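You operate a simulated robot arm through the tools that you are given. There is no shell and no other tool.

The job below is to be done with a simulated robot arm. You get a single attempt, and the scene is never put back.

TASK
Put things in order on the top of the fitting table. At the end: the blue pipe sleeve stands where the grey can (marked "W523") stood; the white bottle (marked "PRIMER") from the top of the fitting table stands where the purple clip carton (marked "CLIPS") stood; the grey can from the top of the fitting table stands where the white bottle stood; the black pipe sleeve stands where the blue pipe sleeve stood; the purple clip carton is in the teal tray; whatever was shut is shut again. Leave all else as you found it, and nothing knocked over.

It is judged by the outcome, as a careful person would: the job done as asked, and still so three seconds after it is handed in. It fails if anything else is knocked over, pushed out of place, dropped, spilled or broken.

THE ROBOT
A 5-joint arm with a two-finger parallel gripper, fixed in place. Base frame: the origin is at the foot of the arm, x ahead of it, y to its left, z up; the work surface is at about z = 0. Lengths are in cm, angles in degrees, forces in N, time in s.
With the tool pointing down near the work surface it reaches from about 26 to 60 cm from the base axis. Its first joint turns from -66.0 to 66.0 degrees. The tool tilts only in the upright plane through the base axis and itself; it spins freely about its own axis. Payload 1.57 kg.
Tool frame: the origin (TCP) lies between the finger pads and is the grasp point; the fingertips stand 3 cm ahead of it; z points along the fingers, y is the line along which they close. Largest opening 8 cm; finger width 1.7, thickness 1.2; the body of the gripper, 4 by 8.2 cm, starts 8 cm behind the TCP.
Orientation is that of the tool frame in the base frame, as [roll, pitch, yaw] about the fixed x, y, z axes, in that order (R = Rz(yaw) Ry(pitch) Rx(roll)). With the fingers straight down and closing along the base's y, the tool's x points along the base's -x, its y along +y and its z along -z.

THE INTERFACE
- The arm moves only by the tool move_arm. Its argument "targets" is a list of rows, each a list of 3 entries, a list of its own where there are three numbers: the shift along the tool's x, y, z in cm, then the turn, a rotation vector about the tool's x, y, z in degrees, then the closure in counts, from 0 (fully open) to 255 (shut). In form: [[[dx, dy, dz], [rx, ry, rz], fingers], ...]. A call has 1 to 20 rows; each row shifts and turns the commanded pose from where the row before left it, along the tool's axes as they then stand. Each row takes 0.2 s and may step no farther than 5 cm and 8.6 degrees from the row before; otherwise, or with a gripper value out of range, the whole call is refused. A pose out of reach is approached as far as the arm can. The call stops where the force on the tool passes 40 N (or 10 N more than at its start, if that is more) or the arm is blocked; 0.2 s more then pass. The fingers move at their own pace (about 15.3 cm/s each) and stop on an object; they squeeze with about 36 N. The grip force told is the motor's: it shows also when the fingers shut on nothing. Time passes only in rows, and 0.2 s behind the last, so rows that do not move let the fingers close. The reply holds the time, the measured pose of the TCP, the force on the tool along the base axes, the opening and the grip force, in the units named above and with some noise, with the torque about the TCP (base axes, N m) and any sound that the robot's microphone picked up, and new pictures: "show" is both (left out), scene, wrist or none.
- Cameras (640 x 400 px; columns grow to the right, rows downward): "scene" is fixed at [3.97, 41.67, 52.16]; the picture's right is [-0.61, -0.79, 0.00], its down [-0.51, 0.40, -0.76] and it looks along [0.60, -0.47, -0.65] (base axes); focal length 312 px, centre (320, 200). "wrist" rides on the gripper at [7.2, -0.7, -12.2] in the tool frame; the picture's right is [0.09, 1.00, 0.00], its down [-0.84, 0.08, -0.54] and it looks along [-0.54, 0.05, 0.84] (tool axes); focal length 238 px, centre (320, 200). There is no depth. A picture from a camera that has moved, and an enlarged one, comes with that camera's place and axes in the base frame and with its lens. The place of the scene camera against the robot may be out by one fixed shift of up to 1.8 cm in any direction.
- zoom(camera, box): a new picture of the part [left, top, right, bottom] of that camera's present view, enlarged. No time passes.
- close_job(): hands the job in; it is judged then, once.

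Places have to be worked out from the pictures, the camera data and where the tool is seen. Open the gripper and draw the arm clear of the work before you hand the job in, unless the task says otherwise.

The tools are called after ">>>" as name(argument=value, ...) on one line, values as JSON. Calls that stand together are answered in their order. move_arm: Moves the arm, as the interface text tells. Its arguments: {"type":"object","properties":{"targets":{"type":"array","items":{"type":"array"}},"show":{"type":"string","enum":["both","scene","wrist","none"]}},"required":["targets"]} The other tools are called the same way: zoom (camera, box) takes an enlarged picture of a part of a camera's view; close_job () hands the job in.

At the start:

```text
t: 0.0
position: [41.19, 15.65, 27.95]
ee_rot: [179.9, 0.2, 180.0]
contact_force: [0.0, -0.7, -0.2]
wrist_torque: [0.0, 0.0, -0.04]
width: 8.0
gripper_force: 0.0
```

scene: 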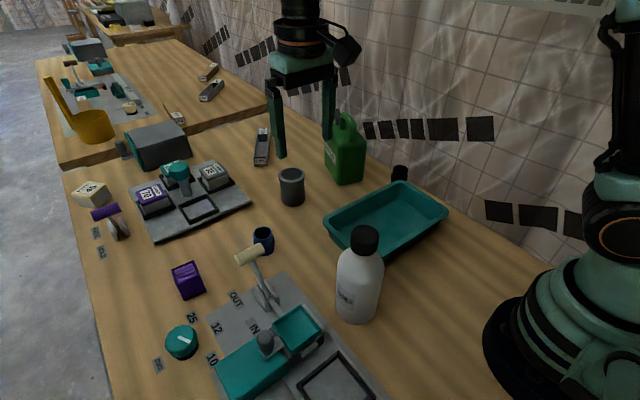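
wrist: 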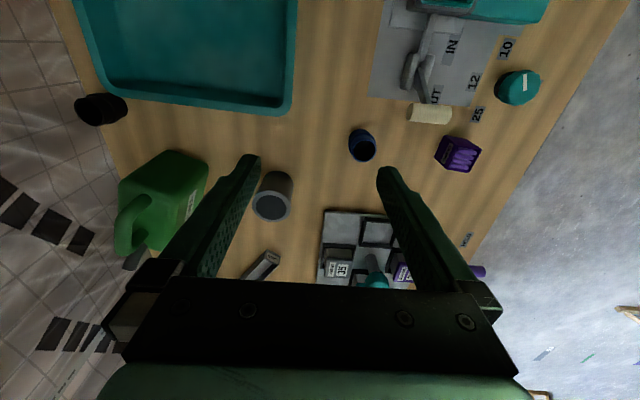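

I'll start by looking closely at both views to identify each object before moving anything.

>>> zoom(camera="scene", box=[220, 100, 460, 340])

>>> zoom(camera="scene", box=[60, 120, 300, 320])

>>> zoom(camera="scene", box=[140, 240, 400, 400])

>>> zoom(camera="wrist", box=[60, 0, 560, 300])

>>> zoom(camera="scene", box=[20, 0, 300, 180])

```text
1.67 times, centred on (340, 220) of scene
camera zoom: at [3.97, 41.67, 52.16], right [-0.61, -0.79, 0.0], down [-0.51, 0.4, -0.76], along [0.6, -0.47, -0.65], focal length 520 px, centre (287, 167)
```

zoom: 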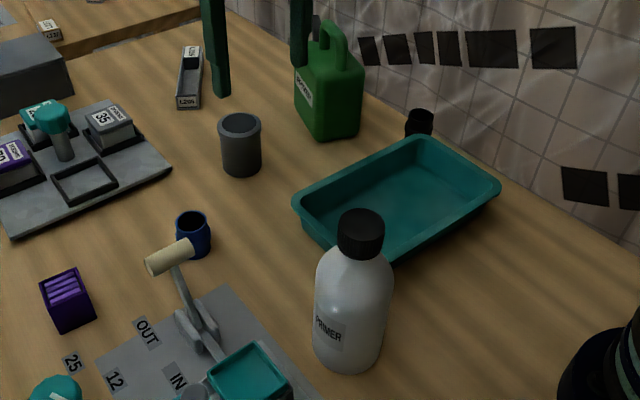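

```text
2.00 times, centred on (180, 220) of scene
camera zoom: at [3.97, 41.67, 52.16], right [-0.61, -0.79, 0.0], down [-0.51, 0.4, -0.76], along [0.6, -0.47, -0.65], focal length 623 px, centre (600, 160)
```

zoom: 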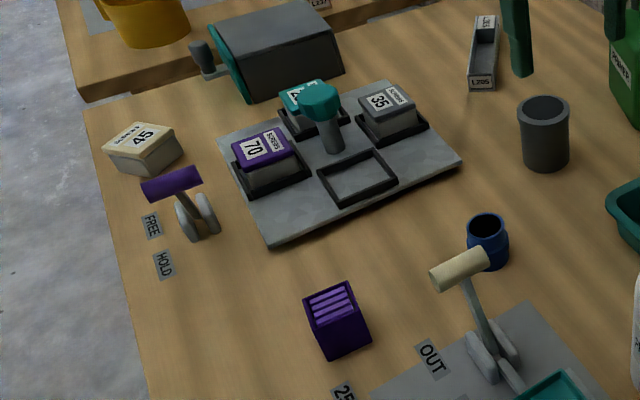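

```text
2.46 times, centred on (270, 320) of scene
camera zoom: at [3.97, 41.67, 52.16], right [-0.61, -0.79, 0.0], down [-0.51, 0.4, -0.76], along [0.6, -0.47, -0.65], focal length 767 px, centre (443, -95)
```

zoom: 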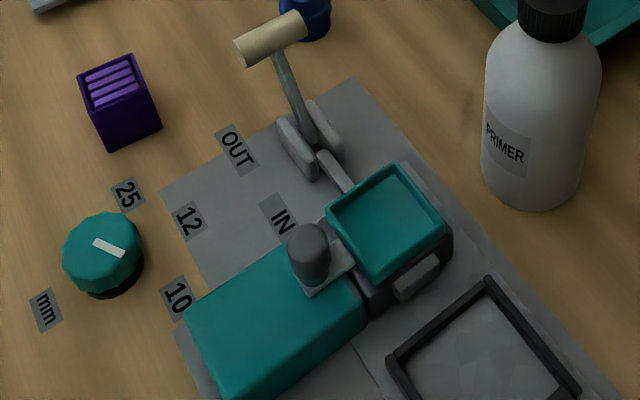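

```text
1.28 times, centred on (310, 150) of wrist
camera zoom: at [34.0, 15.0, 40.23], right [-0.09, 1.0, 0.0], down [0.84, 0.08, 0.54], along [0.54, 0.05, -0.84], focal length 305 px, centre (333, 264)
```

zoom: 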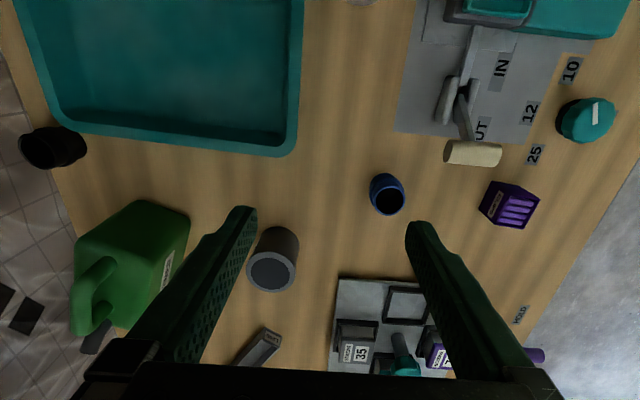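

```text
2.22 times, centred on (160, 90) of scene
camera zoom: at [3.97, 41.67, 52.16], right [-0.61, -0.79, 0.0], down [-0.51, 0.4, -0.76], along [0.6, -0.47, -0.65], focal length 693 px, centre (676, 444)
```

zoom: 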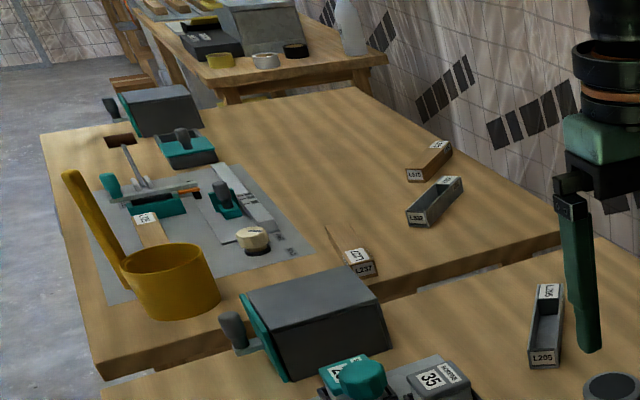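

The wrist view shows the grey can, blue sleeve, purple carton, tray and black sleeve. The bottle is too close in to appear in it, so I'll draw the arm back and up for a survey view with the accurate wrist camera.

>>> move_arm(targets=[[[3, -0.9, -1], [0, 0, 0], 0], [[3, -0.9, -1], [0, 0, 0], 0], [[3, -0.9, -1], [0, 0, 0], 0], [[2.2, -0.9, -1], [0, 0, 0], 0], [[0, 0, 0], [0, 0, 0], 0]], show="both")

```text
t: 1.2
position: [30.01, 12.0, 32.05]
ee_rot: [180.0, 0.1, -180.0]
contact_force: [0.6, -0.5, 0.5]
wrist_torque: [0.03, -0.02, -0.01]
width: 7.97
gripper_force: 0.1
camera wrist: at [22.77, 11.38, 44.24], right [-0.09, 1.0, 0.0], down [0.84, 0.08, 0.54], along [0.54, 0.05, -0.84], focal length 238 px, centre (320, 200)
```

scene: 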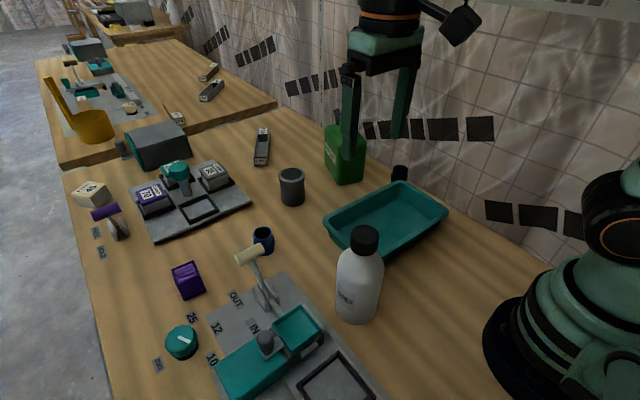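
wrist: 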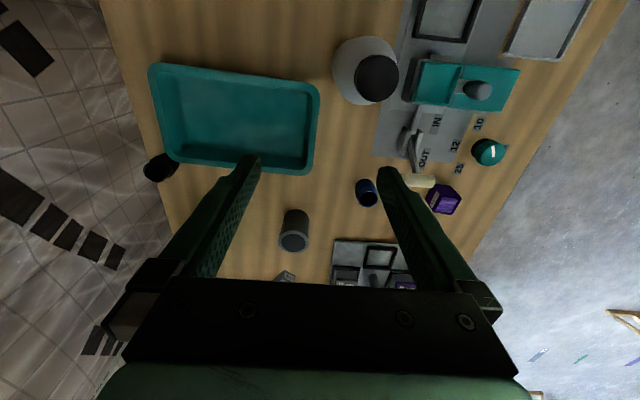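

This view has everything in it. I'll zoom in on regions to measure positions with the wrist camera.

>>> zoom(camera="wrist", box=[320, 0, 560, 150])

>>> zoom(camera="wrist", box=[320, 120, 520, 245])

>>> zoom(camera="wrist", box=[120, 50, 360, 200])

>>> zoom(camera="wrist", box=[240, 150, 440, 290])

```text
2.67 times, centred on (440, 75) of wrist
camera zoom: at [22.77, 11.38, 44.24], right [-0.09, 1.0, 0.0], down [0.84, 0.08, 0.54], along [0.54, 0.05, -0.84], focal length 636 px, centre (0, 533)
```

zoom: 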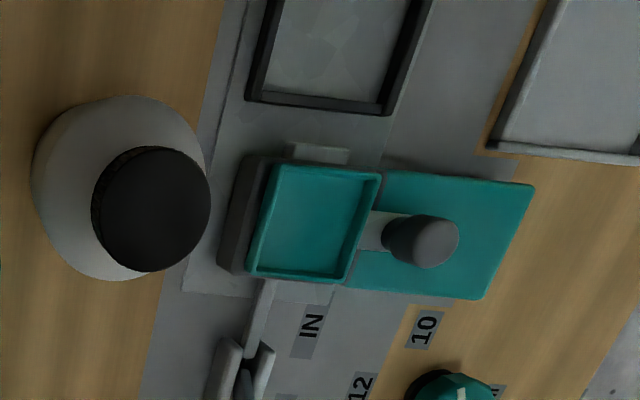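

```text
3.20 times, centred on (420, 182) of wrist
camera zoom: at [22.77, 11.38, 44.24], right [-0.09, 1.0, 0.0], down [0.84, 0.08, 0.54], along [0.54, 0.05, -0.84], focal length 763 px, centre (0, 256)
```

zoom: 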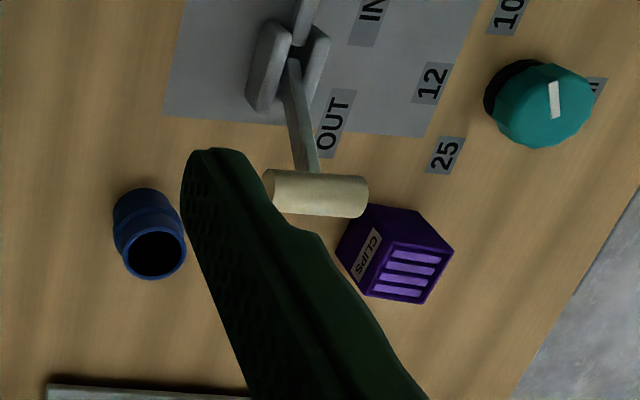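

```text
2.67 times, centred on (240, 125) of wrist
camera zoom: at [22.77, 11.38, 44.24], right [-0.09, 1.0, 0.0], down [0.84, 0.08, 0.54], along [0.54, 0.05, -0.84], focal length 636 px, centre (533, 400)
```

zoom: 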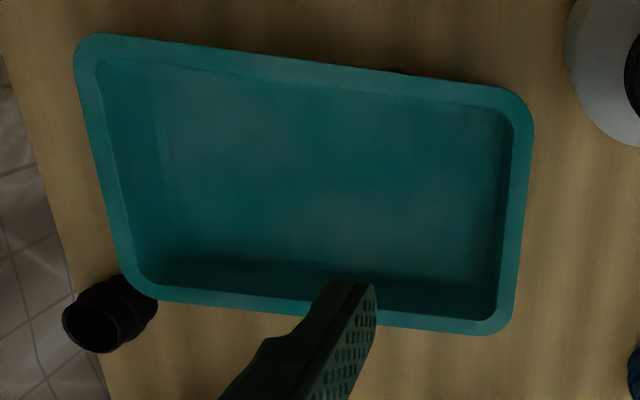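

```text
2.86 times, centred on (340, 220) of wrist
camera zoom: at [22.77, 11.38, 44.24], right [-0.09, 1.0, 0.0], down [0.84, 0.08, 0.54], along [0.54, 0.05, -0.84], focal length 681 px, centre (263, 143)
```

zoom: 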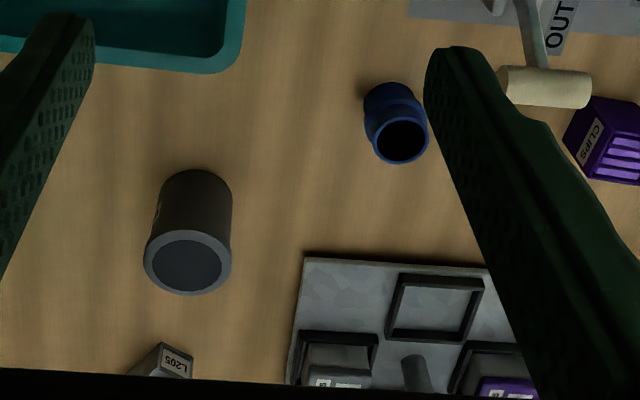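

From triangulating the two wrist views I estimate:
- Blue sleeve at about (47.3, 23.3), 4 cm tall.
- Grey can at about (56.7, 9.0), 7.7 cm tall and 6.3 cm across.
- White bottle at about (24.9, 17), 19 cm tall.
- Black sleeve at about (44.9, -17.5).
- Carton at about (47, 39).

The carton is close to the reach limit, so I'll go and look at it from nearer.

>>> move_arm(targets=[[[-1.7, 3.6, 1.1], [0, 0, 0], 0], [[-1.7, 3.7, 1.1], [0, 0, 0], 0], [[-1.7, 3.7, 1.1], [0, 0, 0], 0], [[-1.7, 3.7, 1.1], [0, 0, 0], 0], [[-1.6, 3.7, 1.3], [0, 0, 0], 0], [[-1.6, 3.6, 1.3], [0, 0, 0], 0], [[0, 0, 0], [0, 0, 0], 0]], show="both")

```text
t: 2.8
position: [40.06, 34.03, 25.12]
ee_rot: [180.0, 0.0, -179.9]
contact_force: [0.4, 0.0, 0.1]
wrist_torque: [0.02, 0.0, -0.01]
width: 8.01
gripper_force: 0.1
camera wrist: at [32.71, 33.47, 37.3], right [-0.09, 1.0, 0.0], down [0.84, 0.08, 0.54], along [0.54, 0.05, -0.84], focal length 238 px, centre (320, 200)
```

scene: 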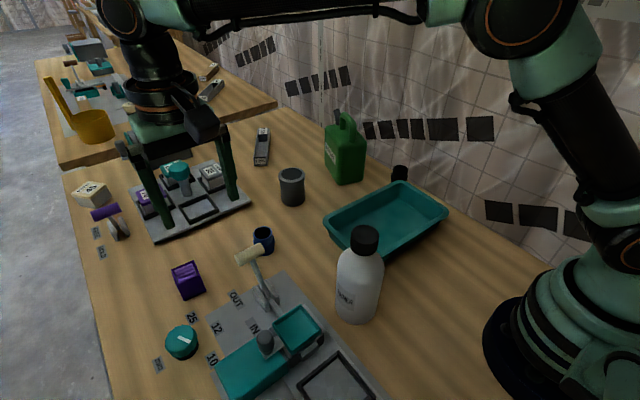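
wrist: 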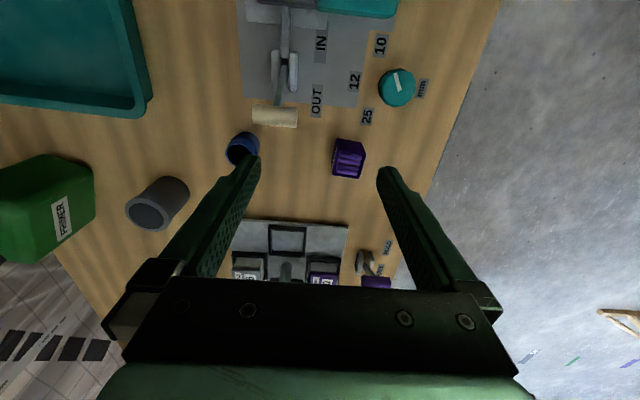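

>>> zoom(camera="wrist", box=[280, 90, 440, 190])

>>> zoom(camera="wrist", box=[100, 80, 300, 240])

```text
4.00 times, centred on (360, 140) of wrist
camera zoom: at [32.71, 33.47, 37.3], right [-0.09, 1.0, 0.0], down [0.84, 0.08, 0.54], along [0.54, 0.05, -0.84], focal length 953 px, centre (160, 440)
```

zoom: 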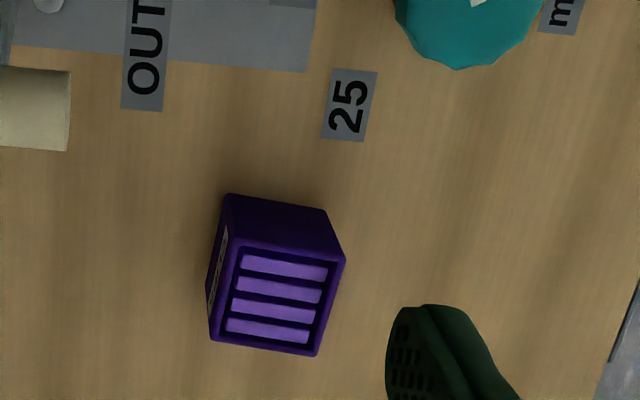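

```text
2.50 times, centred on (200, 160) of wrist
camera zoom: at [32.71, 33.47, 37.3], right [-0.09, 1.0, 0.0], down [0.84, 0.08, 0.54], along [0.54, 0.05, -0.84], focal length 596 px, centre (620, 300)
```

zoom: 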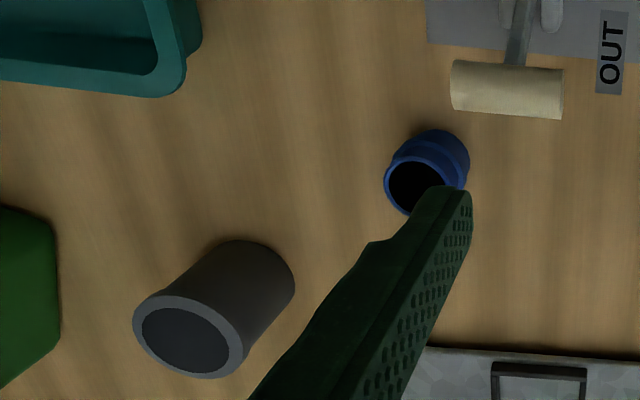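

With three wrist views the carton resolves to centre (46.9, 39.05), 4×4×5.1 cm, turned about 4.5°, at radius 61 cm. I'll approach to hover above it and check that the arm actually reaches.

>>> move_arm(targets=[[[-1.71, 1.25, 2.5], [0, 0, 0], 0], [[-1.71, 1.25, 2.5], [0, 0, 0], 0], [[-1.71, 1.25, 2.5], [0, 0, 0], 0], [[-1.71, 1.27, 2.6], [0, 0, 4.5], 0], [[0, 0, 0], [0, 0, 0], 0], [[0, 0, 0], [0, 0, 0], 0]], show="both")

```text
t: 4.2
position: [45.95, 38.28, 14.78]
ee_rot: [180.0, 0.0, 175.6]
contact_force: [-0.3, 0.0, -0.3]
wrist_torque: [0.01, 0.02, -0.03]
width: 8.01
gripper_force: 0.1
out of reach, approached as far as the arm can: row 4
camera wrist: at [38.62, 38.2, 26.94], right [-0.01, 1.0, 0.0], down [0.84, 0.01, 0.54], along [0.54, 0.01, -0.84], focal length 238 px, centre (320, 200)
```

scene: 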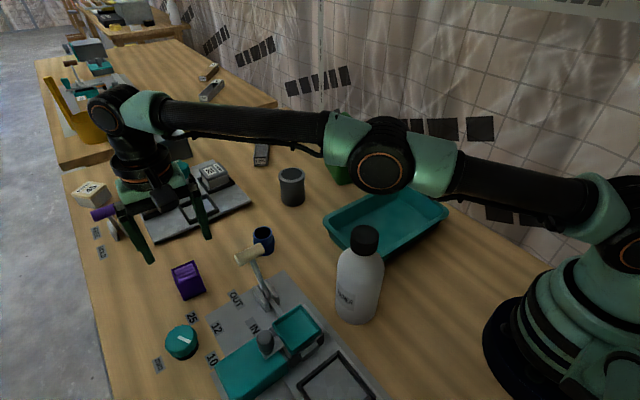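
wrist: 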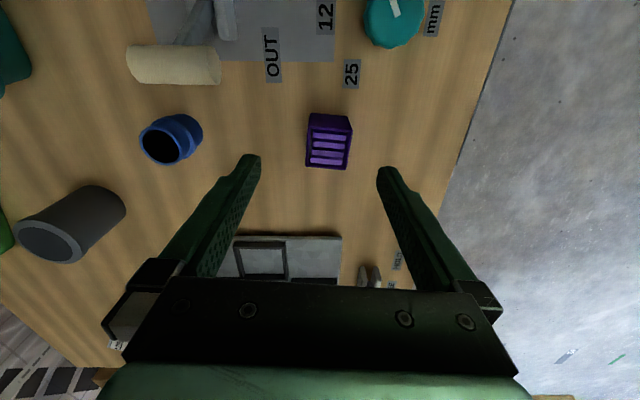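

At z≈15 the arm tops out at radius 59.8 with the tool vertical, and the carton is at 61. I'll tilt the fingers outward about 7° in the radial plane to gain the reach, and see where the TCP ends up.

>>> move_arm(targets=[[[0, 0, 0], [-4.88, -5.02, 0], 0], [[0, 0, 0], [0, 0, 0], 0], [[0, 0, 0], [0, 0, 0], 0]], show="wrist")

```text
t: 5.0
position: [45.99, 38.18, 14.8]
ee_rot: [175.0, 5.0, 175.3]
contact_force: [-0.3, -0.6, 0.5]
wrist_torque: [-0.01, -0.01, 0.0]
width: 7.99
gripper_force: 0.1
camera wrist: at [37.5, 37.25, 26.19], right [-0.02, 1.0, 0.08], down [0.79, -0.03, 0.62], along [0.62, 0.07, -0.78], focal length 238 px, centre (320, 200)
```

wrist: 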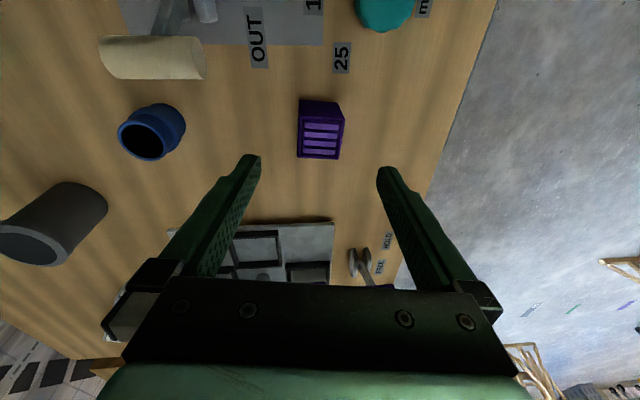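

The tilt worked and there's room to reach out now. I'll zoom in to refine the carton's position from this closer pose.

>>> zoom(camera="wrist", box=[260, 80, 400, 180])

>>> zoom(camera="wrist", box=[80, 20, 280, 170])

```text
4.00 times, centred on (330, 130) of wrist
camera zoom: at [37.5, 37.25, 26.19], right [-0.02, 1.0, 0.08], down [0.79, -0.03, 0.62], along [0.62, 0.07, -0.78], focal length 953 px, centre (280, 480)
```

zoom: 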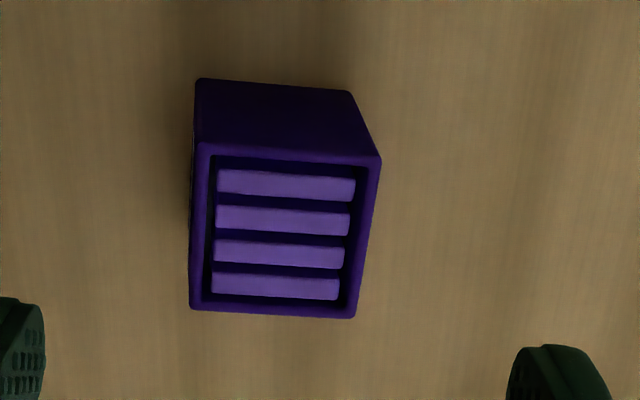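

```text
2.67 times, centred on (180, 95) of wrist
camera zoom: at [37.5, 37.25, 26.19], right [-0.02, 1.0, 0.08], down [0.79, -0.03, 0.62], along [0.62, 0.07, -0.78], focal length 636 px, centre (693, 480)
```

zoom: 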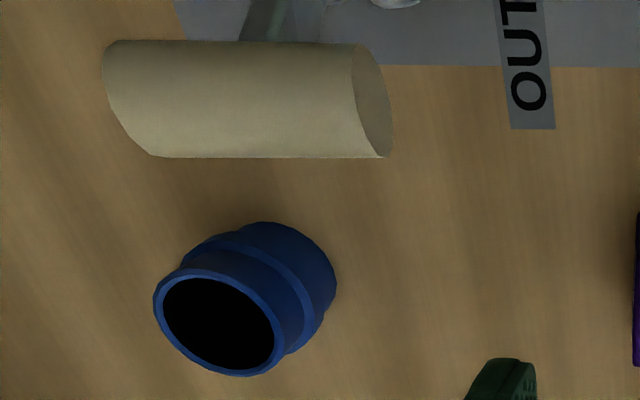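

Both views agree the carton is centred at (46.85, 39.05). I'll shift over it at z=12 with the tilt kept and check that the position is reached.

>>> move_arm(targets=[[[-0.54, 0.69, 2.93], [0, 0, 0], 0], [[0, 0, 0], [0, 0, 0], 0], [[0, 0, 0], [0, 0, 0], 0]], show="none")

```text
t: 5.8
position: [46.74, 38.88, 11.95]
ee_rot: [175.1, 5.1, 175.2]
contact_force: [-0.5, 0.0, 0.2]
wrist_torque: [-0.04, -0.03, -0.01]
width: 8.0
gripper_force: 0.1
```

No reach warning this time, and the TCP sits within 2 mm of the carton centre. I'll descend straight down around the carton to z≈4, keeping the fingers open.

>>> move_arm(targets=[[[0.15, -0.13, 1.98], [0, 0, 0], 0], [[0.15, -0.13, 1.98], [0, 0, 0], 0], [[0.15, -0.14, 1.98], [0, 0, 0], 0], [[0.15, -0.13, 1.97], [0, 0, 0], 0], [[0, 0, 0], [0, 0, 0], 0], [[0, 0, 0], [0, 0, 0], 0]], show="both")

```text
t: 7.2
position: [46.83, 39.22, 3.96]
ee_rot: [175.0, 4.9, 175.3]
contact_force: [-1.2, -0.5, -0.1]
wrist_torque: [0.04, -0.03, -0.02]
width: 8.0
gripper_force: 0.2
camera wrist: at [38.46, 38.24, 15.45], right [-0.02, 1.0, 0.08], down [0.79, -0.03, 0.62], along [0.62, 0.07, -0.78], focal length 238 px, centre (320, 200)
```

scene: 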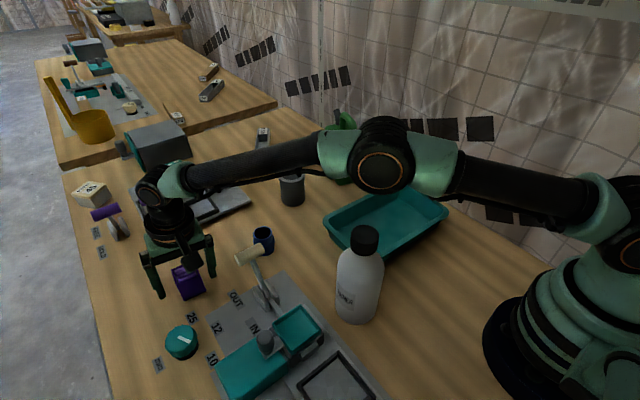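
wrist: 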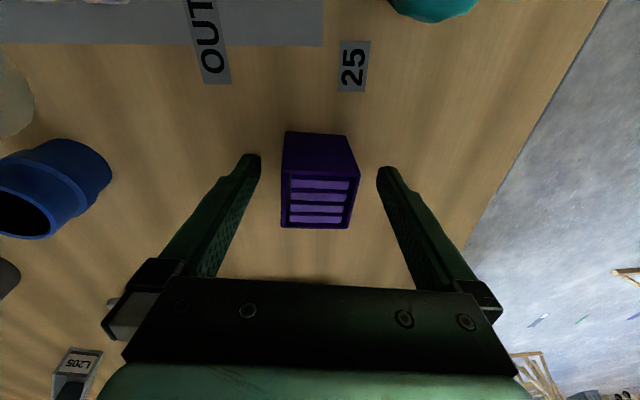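

The carton sits centred between the fingers. I'll close and give the grip time to settle.

>>> move_arm(targets=[[[0, 0, 0], [0, 0, 0], 255], [[0, 0, 0], [0, 0, 0], 255], [[0, 0, 0], [0, 0, 0], 255], [[0, 0, 0], [0, 0, 0], 255]], show="wrist")

```text
t: 8.2
position: [46.96, 39.23, 4.1]
ee_rot: [175.1, 5.0, 175.3]
contact_force: [0.2, 0.9, 1.6]
wrist_torque: [-0.01, -0.02, 0.04]
width: 4.11
gripper_force: 36.0
camera wrist: at [38.46, 38.24, 15.48], right [-0.02, 1.0, 0.08], down [0.79, -0.03, 0.62], along [0.62, 0.07, -0.78], focal length 238 px, centre (320, 200)
```

wrist: 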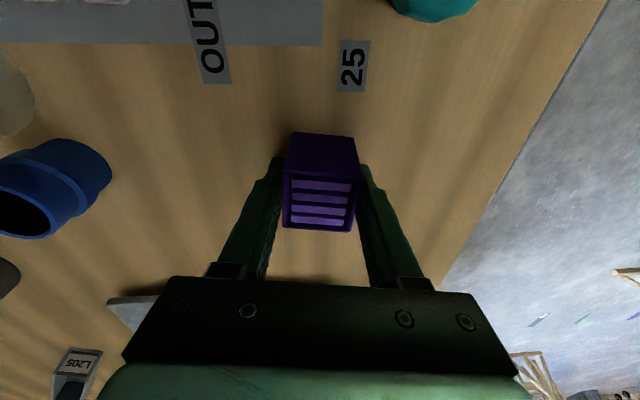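

It's gripped at 4.1 cm width and 36 N. Now I'll lift it straight up.

>>> move_arm(targets=[[[-0.17, 0.17, -2], [0, 0, 0], 255], [[-0.26, 0.26, -3], [0, 0, 0], 255], [[-0.26, 0.26, -3], [0, 0, 0], 255], [[-0.26, 0.26, -3], [0, 0, 0], 255], [[-0.17, 0.17, -2], [0, 0, 0], 255], [[0, 0, 0], [0, 0, 0], 255]], show="both")

```text
t: 9.6
position: [46.88, 39.27, 17.13]
ee_rot: [175.1, 4.9, 175.3]
contact_force: [-0.1, 0.2, -1.0]
wrist_torque: [0.02, 0.04, 0.01]
width: 4.13
gripper_force: 35.9
camera wrist: at [38.4, 38.29, 28.57], right [-0.02, 1.0, 0.08], down [0.79, -0.03, 0.62], along [0.62, 0.07, -0.78], focal length 238 px, centre (320, 200)
```

scene: 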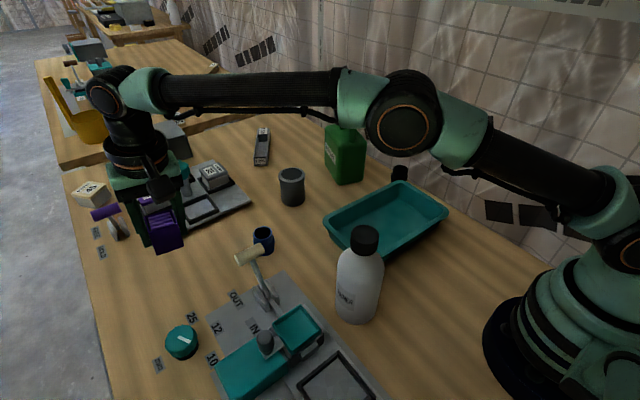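
wrist: 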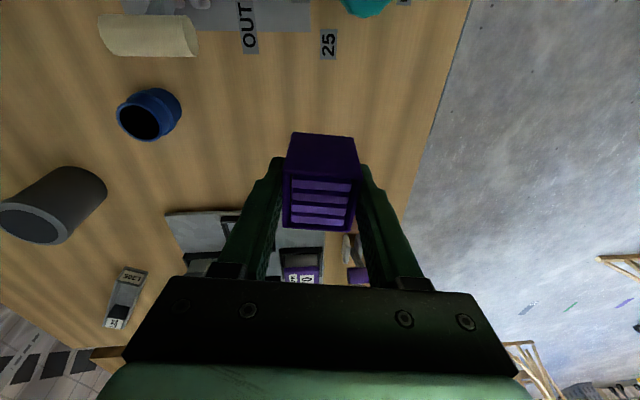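

The carton is held securely. I'll draw in, take the tilt out, and carry it at z≈17 over to above the tray.

>>> move_arm(targets=[[[2.78, -2.61, -0.47], [0, 0, 0], 255], [[2.78, -2.61, -0.47], [4.88, 5.02, 0], 255], [[0.35, -3.6, 0], [0, 0, 0], 255], [[0.35, -4.1, 0], [0, 0, 0], 255], [[0.35, -4.1, 0], [0, 0, 0], 255], [[0.35, -4.1, 0], [0, 0, 0], 255], [[0.35, -4.1, 0], [0, 0, 0], 255], [[0.35, -4.1, 0], [0, 0, 0], 255], [[0.35, -4.1, 0], [0, 0, 0], 255], [[0.35, -4.1, 0], [0, 0, 0], 255], [[0.3, -3.5, 0], [0, 0, 0], 255], [[0, 0, 0], [0, 0, 0], 255], [[0, 0, 0], [0, 0, 0], 255]], show="both")

```text
t: 12.4
position: [35.03, -1.22, 16.94]
ee_rot: [-180.0, 0.0, 175.5]
contact_force: [0.1, 0.0, -1.2]
wrist_torque: [-0.03, 0.04, 0.0]
width: 4.15
gripper_force: 36.1
camera wrist: at [27.71, -1.24, 29.25], right [-0.01, 1.0, 0.0], down [0.84, 0.01, 0.54], along [0.54, 0.01, -0.84], focal length 238 px, centre (320, 200)
```

scene: 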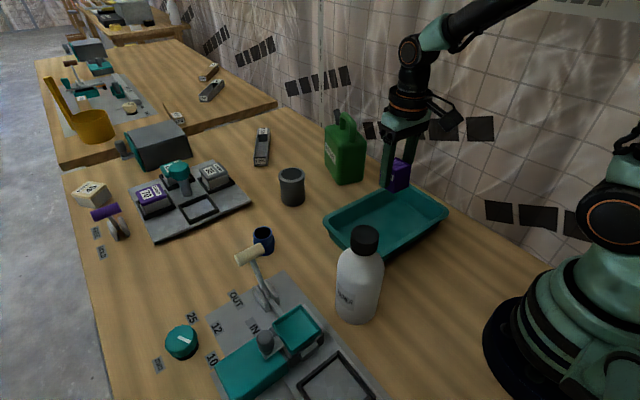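
wrist: 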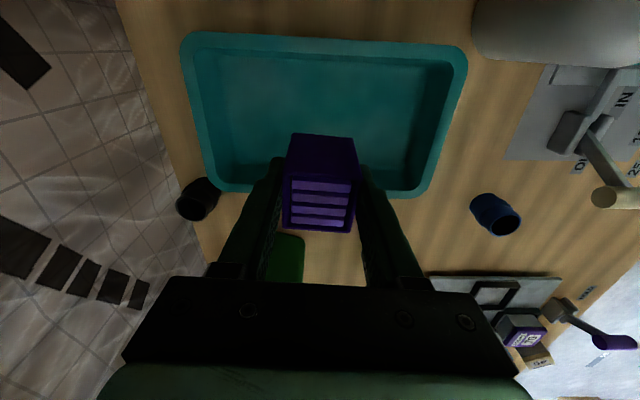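

The carton hangs over the tray centre at (35.0, -1.2). I'll lower it toward the tray floor, going slowly near the end.

>>> move_arm(targets=[[[0, 0, 3], [0, 0, 0], 255], [[0, 0, 3], [0, 0, 0], 255], [[0, 0, 3], [0, 0, 0], 255], [[0, 0, 1.5], [0, 0, 0], 255], [[0, 0, 0.5], [0, 0, 0], 255], [[0, 0, 0.4], [0, 0, 0], 255], [[0, 0, 0.3], [0, 0, 0], 255], [[0, 0, 0], [0, 0, 0], 255]], show="both")

```text
t: 14.2
position: [34.96, -1.08, 5.44]
ee_rot: [-180.0, 0.1, 175.5]
contact_force: [0.0, -0.3, -1.3]
wrist_torque: [-0.03, 0.01, -0.01]
width: 4.13
gripper_force: 35.7
camera wrist: at [27.66, -1.09, 17.58], right [-0.01, 1.0, 0.0], down [0.84, 0.01, 0.54], along [0.54, 0.01, -0.84], focal length 238 px, centre (320, 200)
```

scene: 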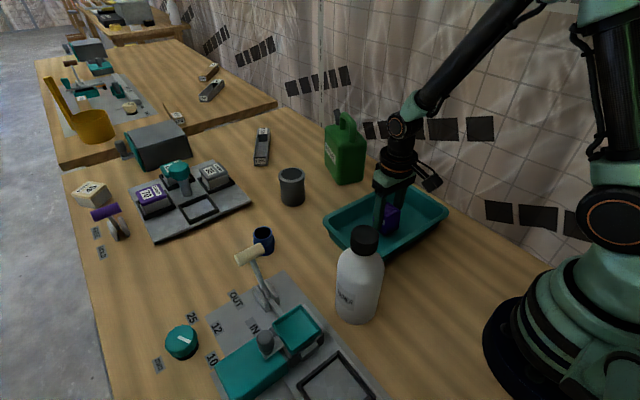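
wrist: 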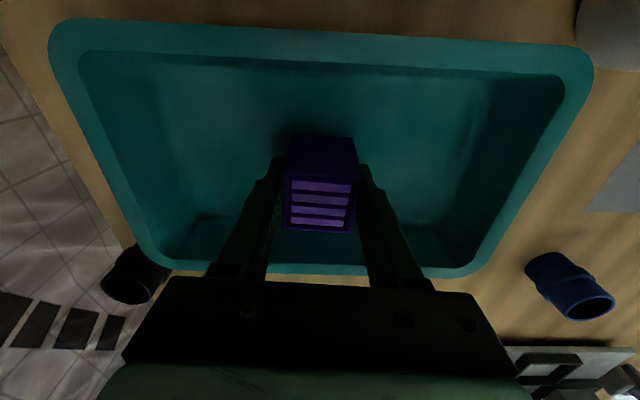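

There's no contact yet: the force is just the carton's weight. I'll lower in fine steps.

>>> move_arm(targets=[[[0, 0, 0.2], [0, 0, 0], 255], [[0, 0, 0.2], [0, 0, 0], 255], [[0, 0, 0], [0, 0, 0], 255]], show="none")

>>> move_arm(targets=[[[0, 0, 0.15], [0, 0, 0], 255], [[0, 0, 0.15], [0, 0, 0], 255], [[0, 0, 0], [0, 0, 0], 255]], show="none")

```text
t: 15.0
position: [34.92, -1.07, 4.89]
ee_rot: [-180.0, 0.0, 175.5]
contact_force: [-0.1, 0.6, -1.1]
wrist_torque: [-0.01, 0.03, -0.02]
width: 4.16
gripper_force: 35.9
```

```text
t: 15.8
position: [34.89, -0.91, 4.7]
ee_rot: [180.0, 0.1, 175.5]
contact_force: [-0.3, 0.6, -1.5]
wrist_torque: [-0.01, 0.02, 0.01]
width: 4.13
gripper_force: 36.5
```

>>> move_arm(targets=[[[0, 0, 0.15], [0, 0, 0], 255], [[0, 0, 0.1], [0, 0, 0], 255], [[0, 0, 0], [0, 0, 0], 255]], show="none")

```text
t: 16.6
position: [35.08, -1.06, 4.52]
ee_rot: [-180.0, 0.2, 175.5]
contact_force: [-7.2, 0.9, 27.8]
wrist_torque: [-0.04, -0.29, 0.01]
width: 4.13
gripper_force: 36.3
```

It's touching the tray floor (28 N up). I'll ease off a touch, open, and rise.

>>> move_arm(targets=[[[0, 0, -0.15], [0, 0, 0], 255], [[0, 0, 0], [0, 0, 0], 0], [[0, 0, 0], [0, 0, 0], 0], [[0, 0, 0], [0, 0, 0], 0], [[0, 0, -2], [0, 0, 0], 0], [[0, 0, -3], [0, 0, 0], 0], [[0, 0, -4], [0, 0, 0], 0], [[0, 0, -4], [0, 0, 0], 0], [[0, 0, -4], [0, 0, 0], 0], [[0, 0, 0], [0, 0, 0], 0]], show="both")

```text
t: 18.8
position: [34.92, -1.16, 21.73]
ee_rot: [-180.0, 0.0, 175.4]
contact_force: [-0.2, 0.5, 0.5]
wrist_torque: [0.0, -0.01, -0.05]
width: 7.96
gripper_force: 0.0
camera wrist: at [27.62, -1.05, 33.93], right [-0.01, 1.0, 0.0], down [0.84, 0.01, 0.54], along [0.54, 0.01, -0.84], focal length 238 px, centre (320, 200)
```

scene: 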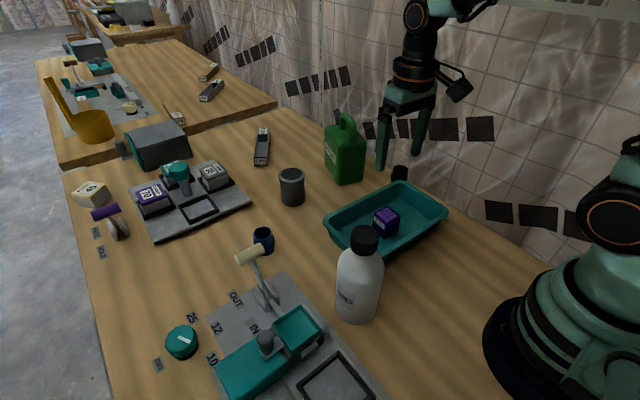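
wrist: 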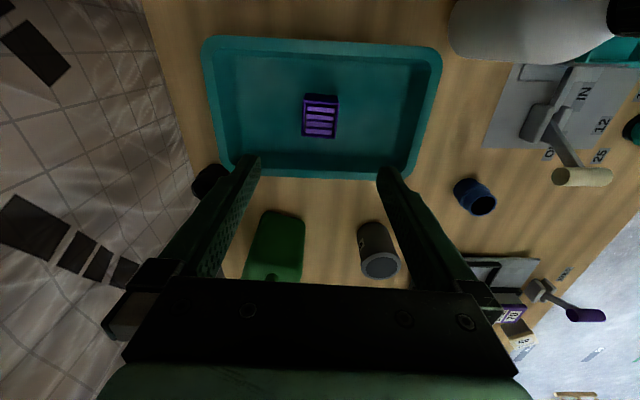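

The carton stands upright in the tray. Next is the bottle: I'll rise clear of its cap, move so the wrist camera looks down on it, and turn the tool so the fingers close tangentially.

>>> move_arm(targets=[[[0, 0, -4], [0, 0, 0], 0], [[0, 0, -4], [0, 0, 0], 0], [[0.97, 3.65, 0], [0, 0, 0], 0], [[0.97, 3.65, 0], [0, 0, 0], 0], [[0.97, 3.65, 0], [0, 0, 0], 0], [[0.97, 3.65, 0], [0, 0, 0], 0], [[0.97, 3.65, 0], [0, 0, 0], 0], [[0.97, 3.65, 0], [0, 0, 0], 0], [[0, 0, 0], [0, 0, -7.8], 0], [[0, 0, 0], [0, 0, -7.8], 0], [[0, 0, 0], [0, 0, -7.8], 0], [[0, 0, 0], [0, 0, -7.8], 0], [[0, 0, 0], [0, 0, -7.7], 0], [[0, 0, 0], [0, 0, 0], 0]], show="both")

```text
t: 21.8
position: [30.81, 21.28, 29.56]
ee_rot: [-180.0, 0.0, -145.5]
contact_force: [0.1, 0.2, 0.4]
wrist_torque: [0.01, 0.01, 0.01]
width: 7.99
gripper_force: 0.1
camera wrist: at [25.23, 16.69, 41.77], right [-0.64, 0.77, 0.0], down [0.65, 0.54, 0.54], along [0.42, 0.35, -0.84], focal length 238 px, centre (320, 200)
```

scene: 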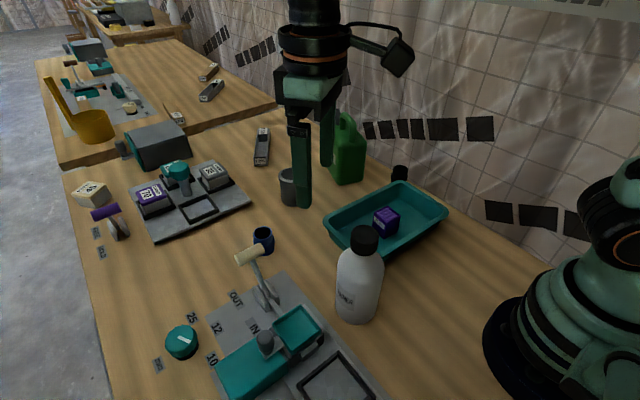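
wrist: 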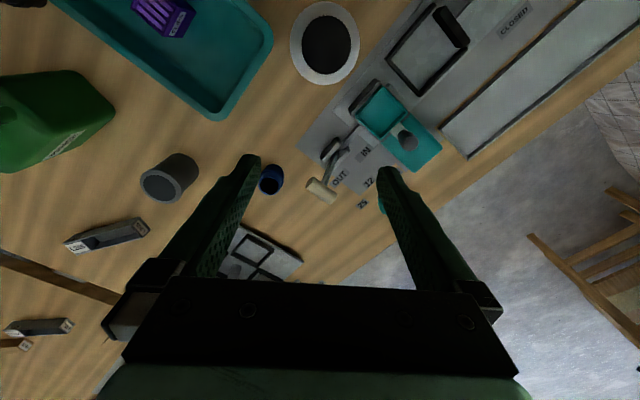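

>>> zoom(camera="wrist", box=[260, 0, 420, 100])

>>> zoom(camera="wrist", box=[380, 0, 640, 160])

>>> zoom(camera="scene", box=[310, 210, 410, 340])

```text
4.00 times, centred on (340, 50) of wrist
camera zoom: at [25.23, 16.69, 41.77], right [-0.64, 0.77, 0.0], down [0.65, 0.54, 0.54], along [0.42, 0.35, -0.84], focal length 953 px, centre (240, 800)
```

zoom: 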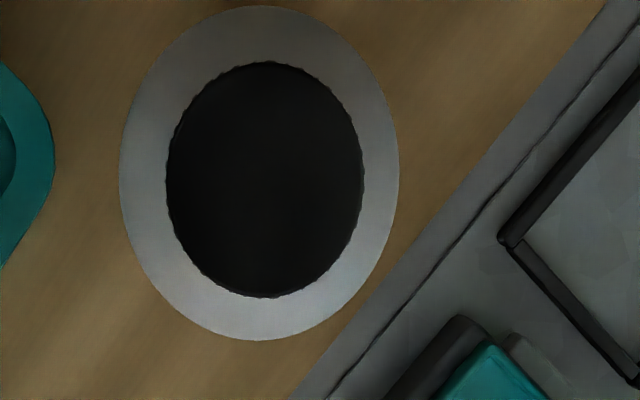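

```text
2.46 times, centred on (510, 80) of wrist
camera zoom: at [25.23, 16.69, 41.77], right [-0.64, 0.77, 0.0], down [0.65, 0.54, 0.54], along [0.42, 0.35, -0.84], focal length 587 px, centre (-148, 495)
```

zoom: 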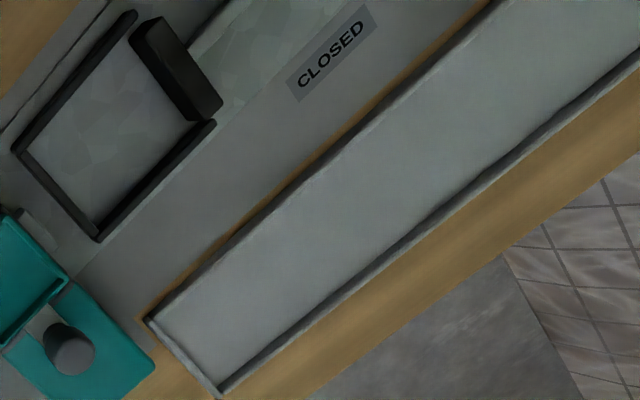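

```text
3.08 times, centred on (360, 275) of scene
camera zoom: at [3.97, 41.67, 52.16], right [-0.61, -0.79, 0.0], down [-0.51, 0.4, -0.76], along [0.6, -0.47, -0.65], focal length 959 px, centre (197, -31)
```

zoom: 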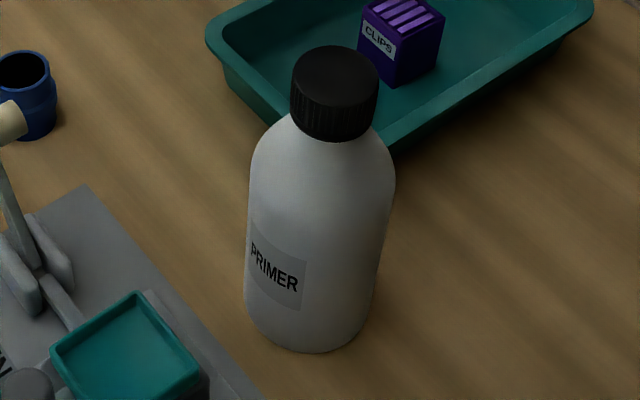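

The bottle axis comes out at about (24.75, 16.95), with a 4.0 cm cap spanning z≈16.8–19.2. The body is about 7.4 cm across, which is tight for an 8 cm opening, so I'll hold it by the cap. The drop-off spot needs a tilt, so I'll grip with the same ~7° radial tilt and hover above the cap first.

>>> move_arm(targets=[[[0, 0, 0], [0, -7, 0], 0], [[2.69, -0.05, 0.87], [0, 0, 0], 0], [[2.69, -0.05, 0.87], [0, 0, 0], 0], [[2.69, -0.05, 0.86], [0, 0, 0], 0], [[0, 0, 0], [0, 0, 0], 0], [[0, 0, 0], [0, 0, 0], 0]], show="both")

```text
t: 23.2
position: [24.52, 16.85, 25.94]
ee_rot: [180.0, 7.0, -145.6]
contact_force: [-0.3, 0.6, -0.5]
wrist_torque: [-0.01, -0.01, -0.02]
width: 7.98
gripper_force: 0.1
camera wrist: at [17.82, 11.41, 37.18], right [-0.64, 0.77, -0.01], down [0.59, 0.5, 0.64], along [0.5, 0.4, -0.77], focal length 238 px, centre (320, 200)
```

scene: 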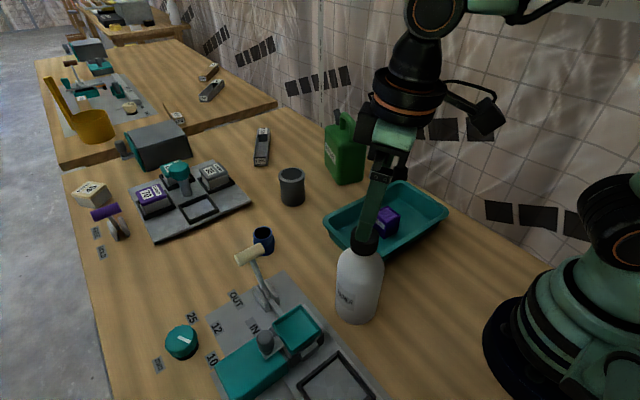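
wrist: 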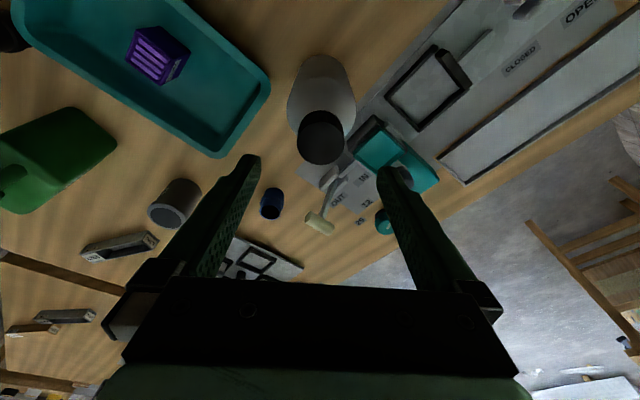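

Tilt and position are as commanded, and the cap looks centred between the fingers. I'll zoom in to check the cap's height and centre before descending.

>>> zoom(camera="wrist", box=[260, 40, 400, 180])

>>> zoom(camera="scene", box=[320, 130, 420, 330])

```text
2.86 times, centred on (330, 110) of wrist
camera zoom: at [17.82, 11.41, 37.18], right [-0.64, 0.77, -0.01], down [0.59, 0.5, 0.64], along [0.5, 0.4, -0.77], focal length 681 px, centre (291, 457)
```

zoom: 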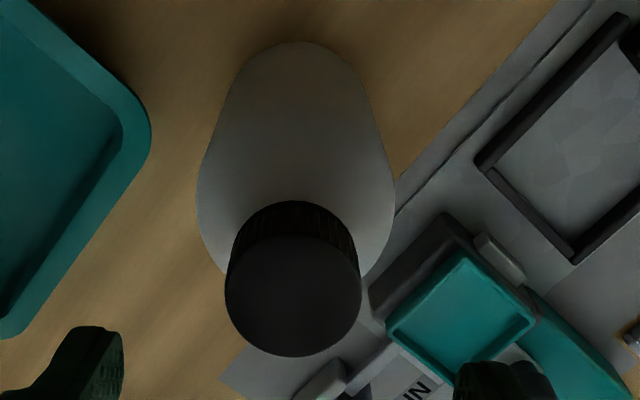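

```text
2.00 times, centred on (370, 230) of scene
camera zoom: at [3.97, 41.67, 52.16], right [-0.61, -0.79, 0.0], down [-0.51, 0.4, -0.76], along [0.6, -0.47, -0.65], focal length 623 px, centre (220, 140)
```

zoom: 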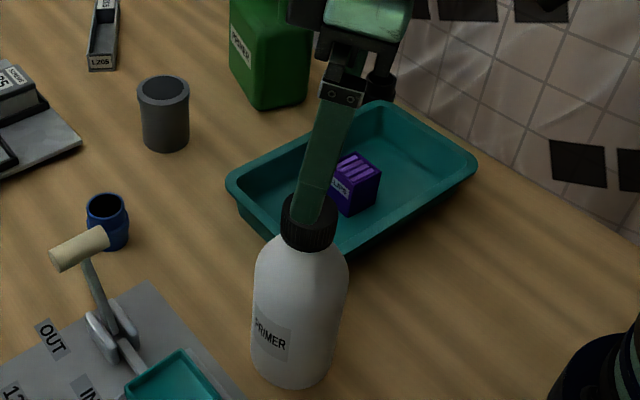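

The cap top works out at z≈19.3 on the axis I had. I'll descend 5.8 cm vertically so the fingertips straddle the cap just above its lower edge.

>>> move_arm(targets=[[[0.24, 0, 1.93], [0, 0, 0], 0], [[0.24, 0, 1.93], [0, 0, 0], 0], [[0.23, 0, 1.94], [0, 0, 0], 0], [[0, 0, 0], [0, 0, 0], 0], [[0, 0, 0], [0, 0, 0], 0]], show="both")

```text
t: 24.4
position: [24.58, 16.57, 20.03]
ee_rot: [180.0, 7.0, -145.6]
contact_force: [0.6, -0.1, 0.3]
wrist_torque: [-0.03, 0.0, -0.04]
width: 7.99
gripper_force: 0.0
camera wrist: at [17.8, 11.4, 31.35], right [-0.64, 0.77, -0.01], down [0.59, 0.5, 0.64], along [0.5, 0.4, -0.77], focal length 238 px, centre (320, 200)
```

scene: 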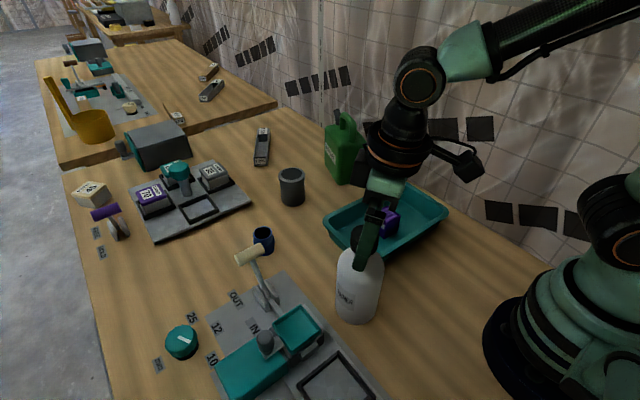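
wrist: 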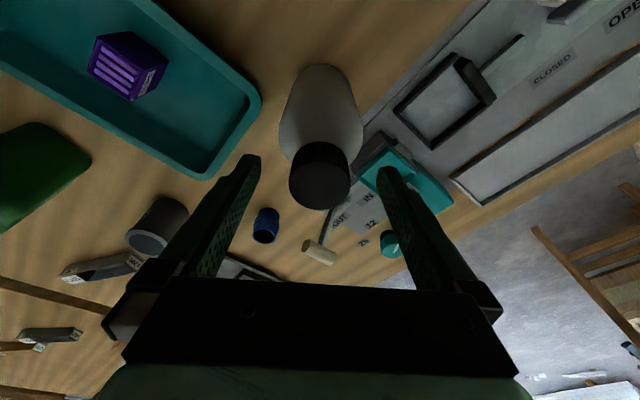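

The cap is centred between the finger pads with nothing touching. Closing on it now.

>>> move_arm(targets=[[[0, 0, 0], [0, 0, 0], 255], [[0, 0, 0], [0, 0, 0], 255], [[0, 0, 0], [0, 0, 0], 255], [[0, 0, 0], [0, 0, 0], 255]], show="both")

```text
t: 25.4
position: [24.68, 16.82, 20.05]
ee_rot: [-180.0, 6.9, -145.6]
contact_force: [0.2, 0.3, 0.4]
wrist_torque: [0.01, 0.06, -0.02]
width: 3.75
gripper_force: 36.4
camera wrist: at [17.8, 11.4, 31.37], right [-0.64, 0.77, -0.01], down [0.59, 0.5, 0.64], along [0.5, 0.4, -0.77], focal length 238 px, centre (320, 200)
```

scene: 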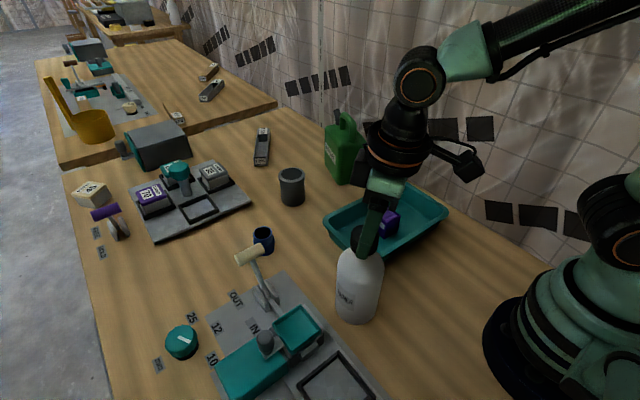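
wrist: 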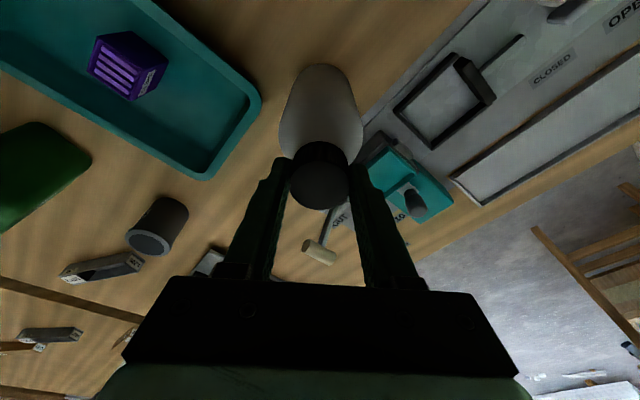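

The grip closed on the cap at 3.75 cm and 36 N. I'll lift a little first to check the bottle hangs straight.

>>> move_arm(targets=[[[-0.06, 0, -0.5], [0, 0, 0], 255], [[-0.12, 0, -1], [0, 0, 0], 255], [[0, 0, 0], [0, 0, 0], 255], [[0, 0, 0], [0, 0, 0], 255]], show="both")

```text
t: 26.4
position: [24.6, 16.77, 21.64]
ee_rot: [-180.0, 7.0, -145.7]
contact_force: [0.7, 0.3, -3.8]
wrist_torque: [0.0, 0.0, 0.01]
width: 3.75
gripper_force: 36.7
camera wrist: at [17.82, 11.4, 32.88], right [-0.64, 0.77, -0.01], down [0.59, 0.5, 0.64], along [0.5, 0.4, -0.77], focal length 238 px, centre (320, 200)
```

scene: 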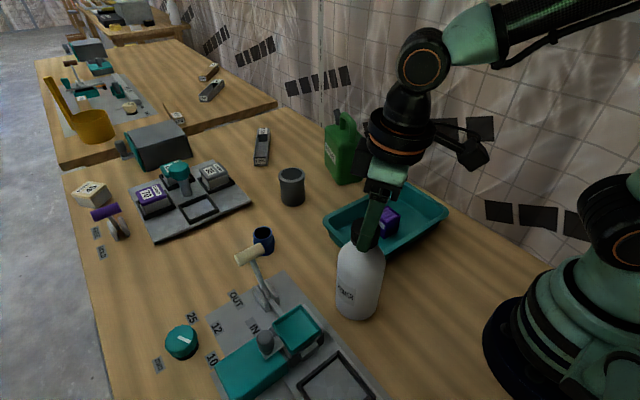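
wrist: 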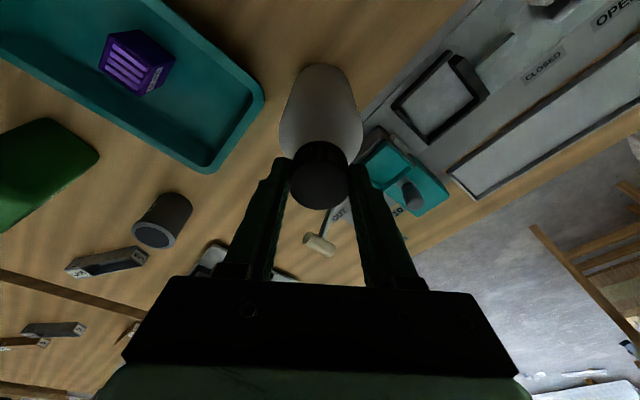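

The bottle hangs steady, about 0.38 kg with no torque. I'll lift it another 11 cm so its base clears the lever.

>>> move_arm(targets=[[[-0.27, 0, -2.18], [0, 0, 0], 255], [[-0.27, 0, -2.18], [0, 0, 0], 255], [[-0.27, 0, -2.18], [0, 0, 0], 255], [[-0.27, 0, -2.18], [0, 0, 0], 255], [[-0.27, 0, -2.18], [0, 0, 0], 255], [[0, 0, 0], [0, 0, 0], 255]], show="both")

```text
t: 27.8
position: [24.53, 16.83, 32.65]
ee_rot: [-180.0, 7.0, -145.6]
contact_force: [-0.8, 0.5, -4.7]
wrist_torque: [-0.02, -0.02, -0.03]
width: 3.75
gripper_force: 36.4
camera wrist: at [17.77, 11.41, 43.91], right [-0.64, 0.77, -0.01], down [0.59, 0.5, 0.64], along [0.5, 0.4, -0.77], focal length 238 px, centre (320, 200)
```

scene: 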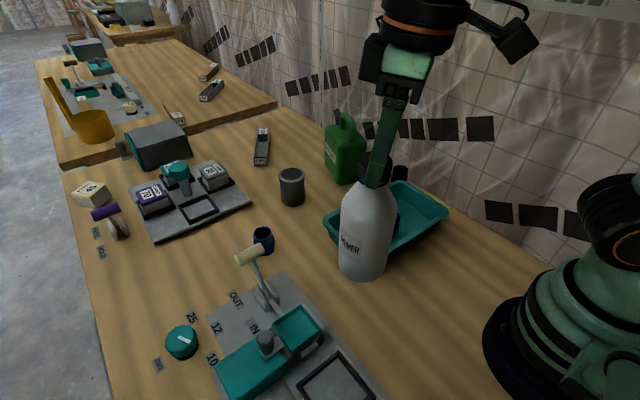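
wrist: 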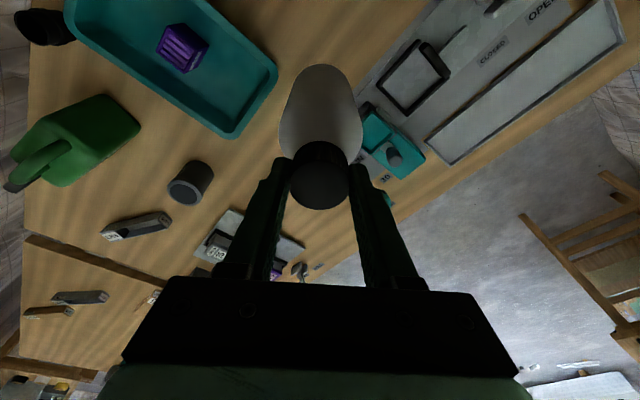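

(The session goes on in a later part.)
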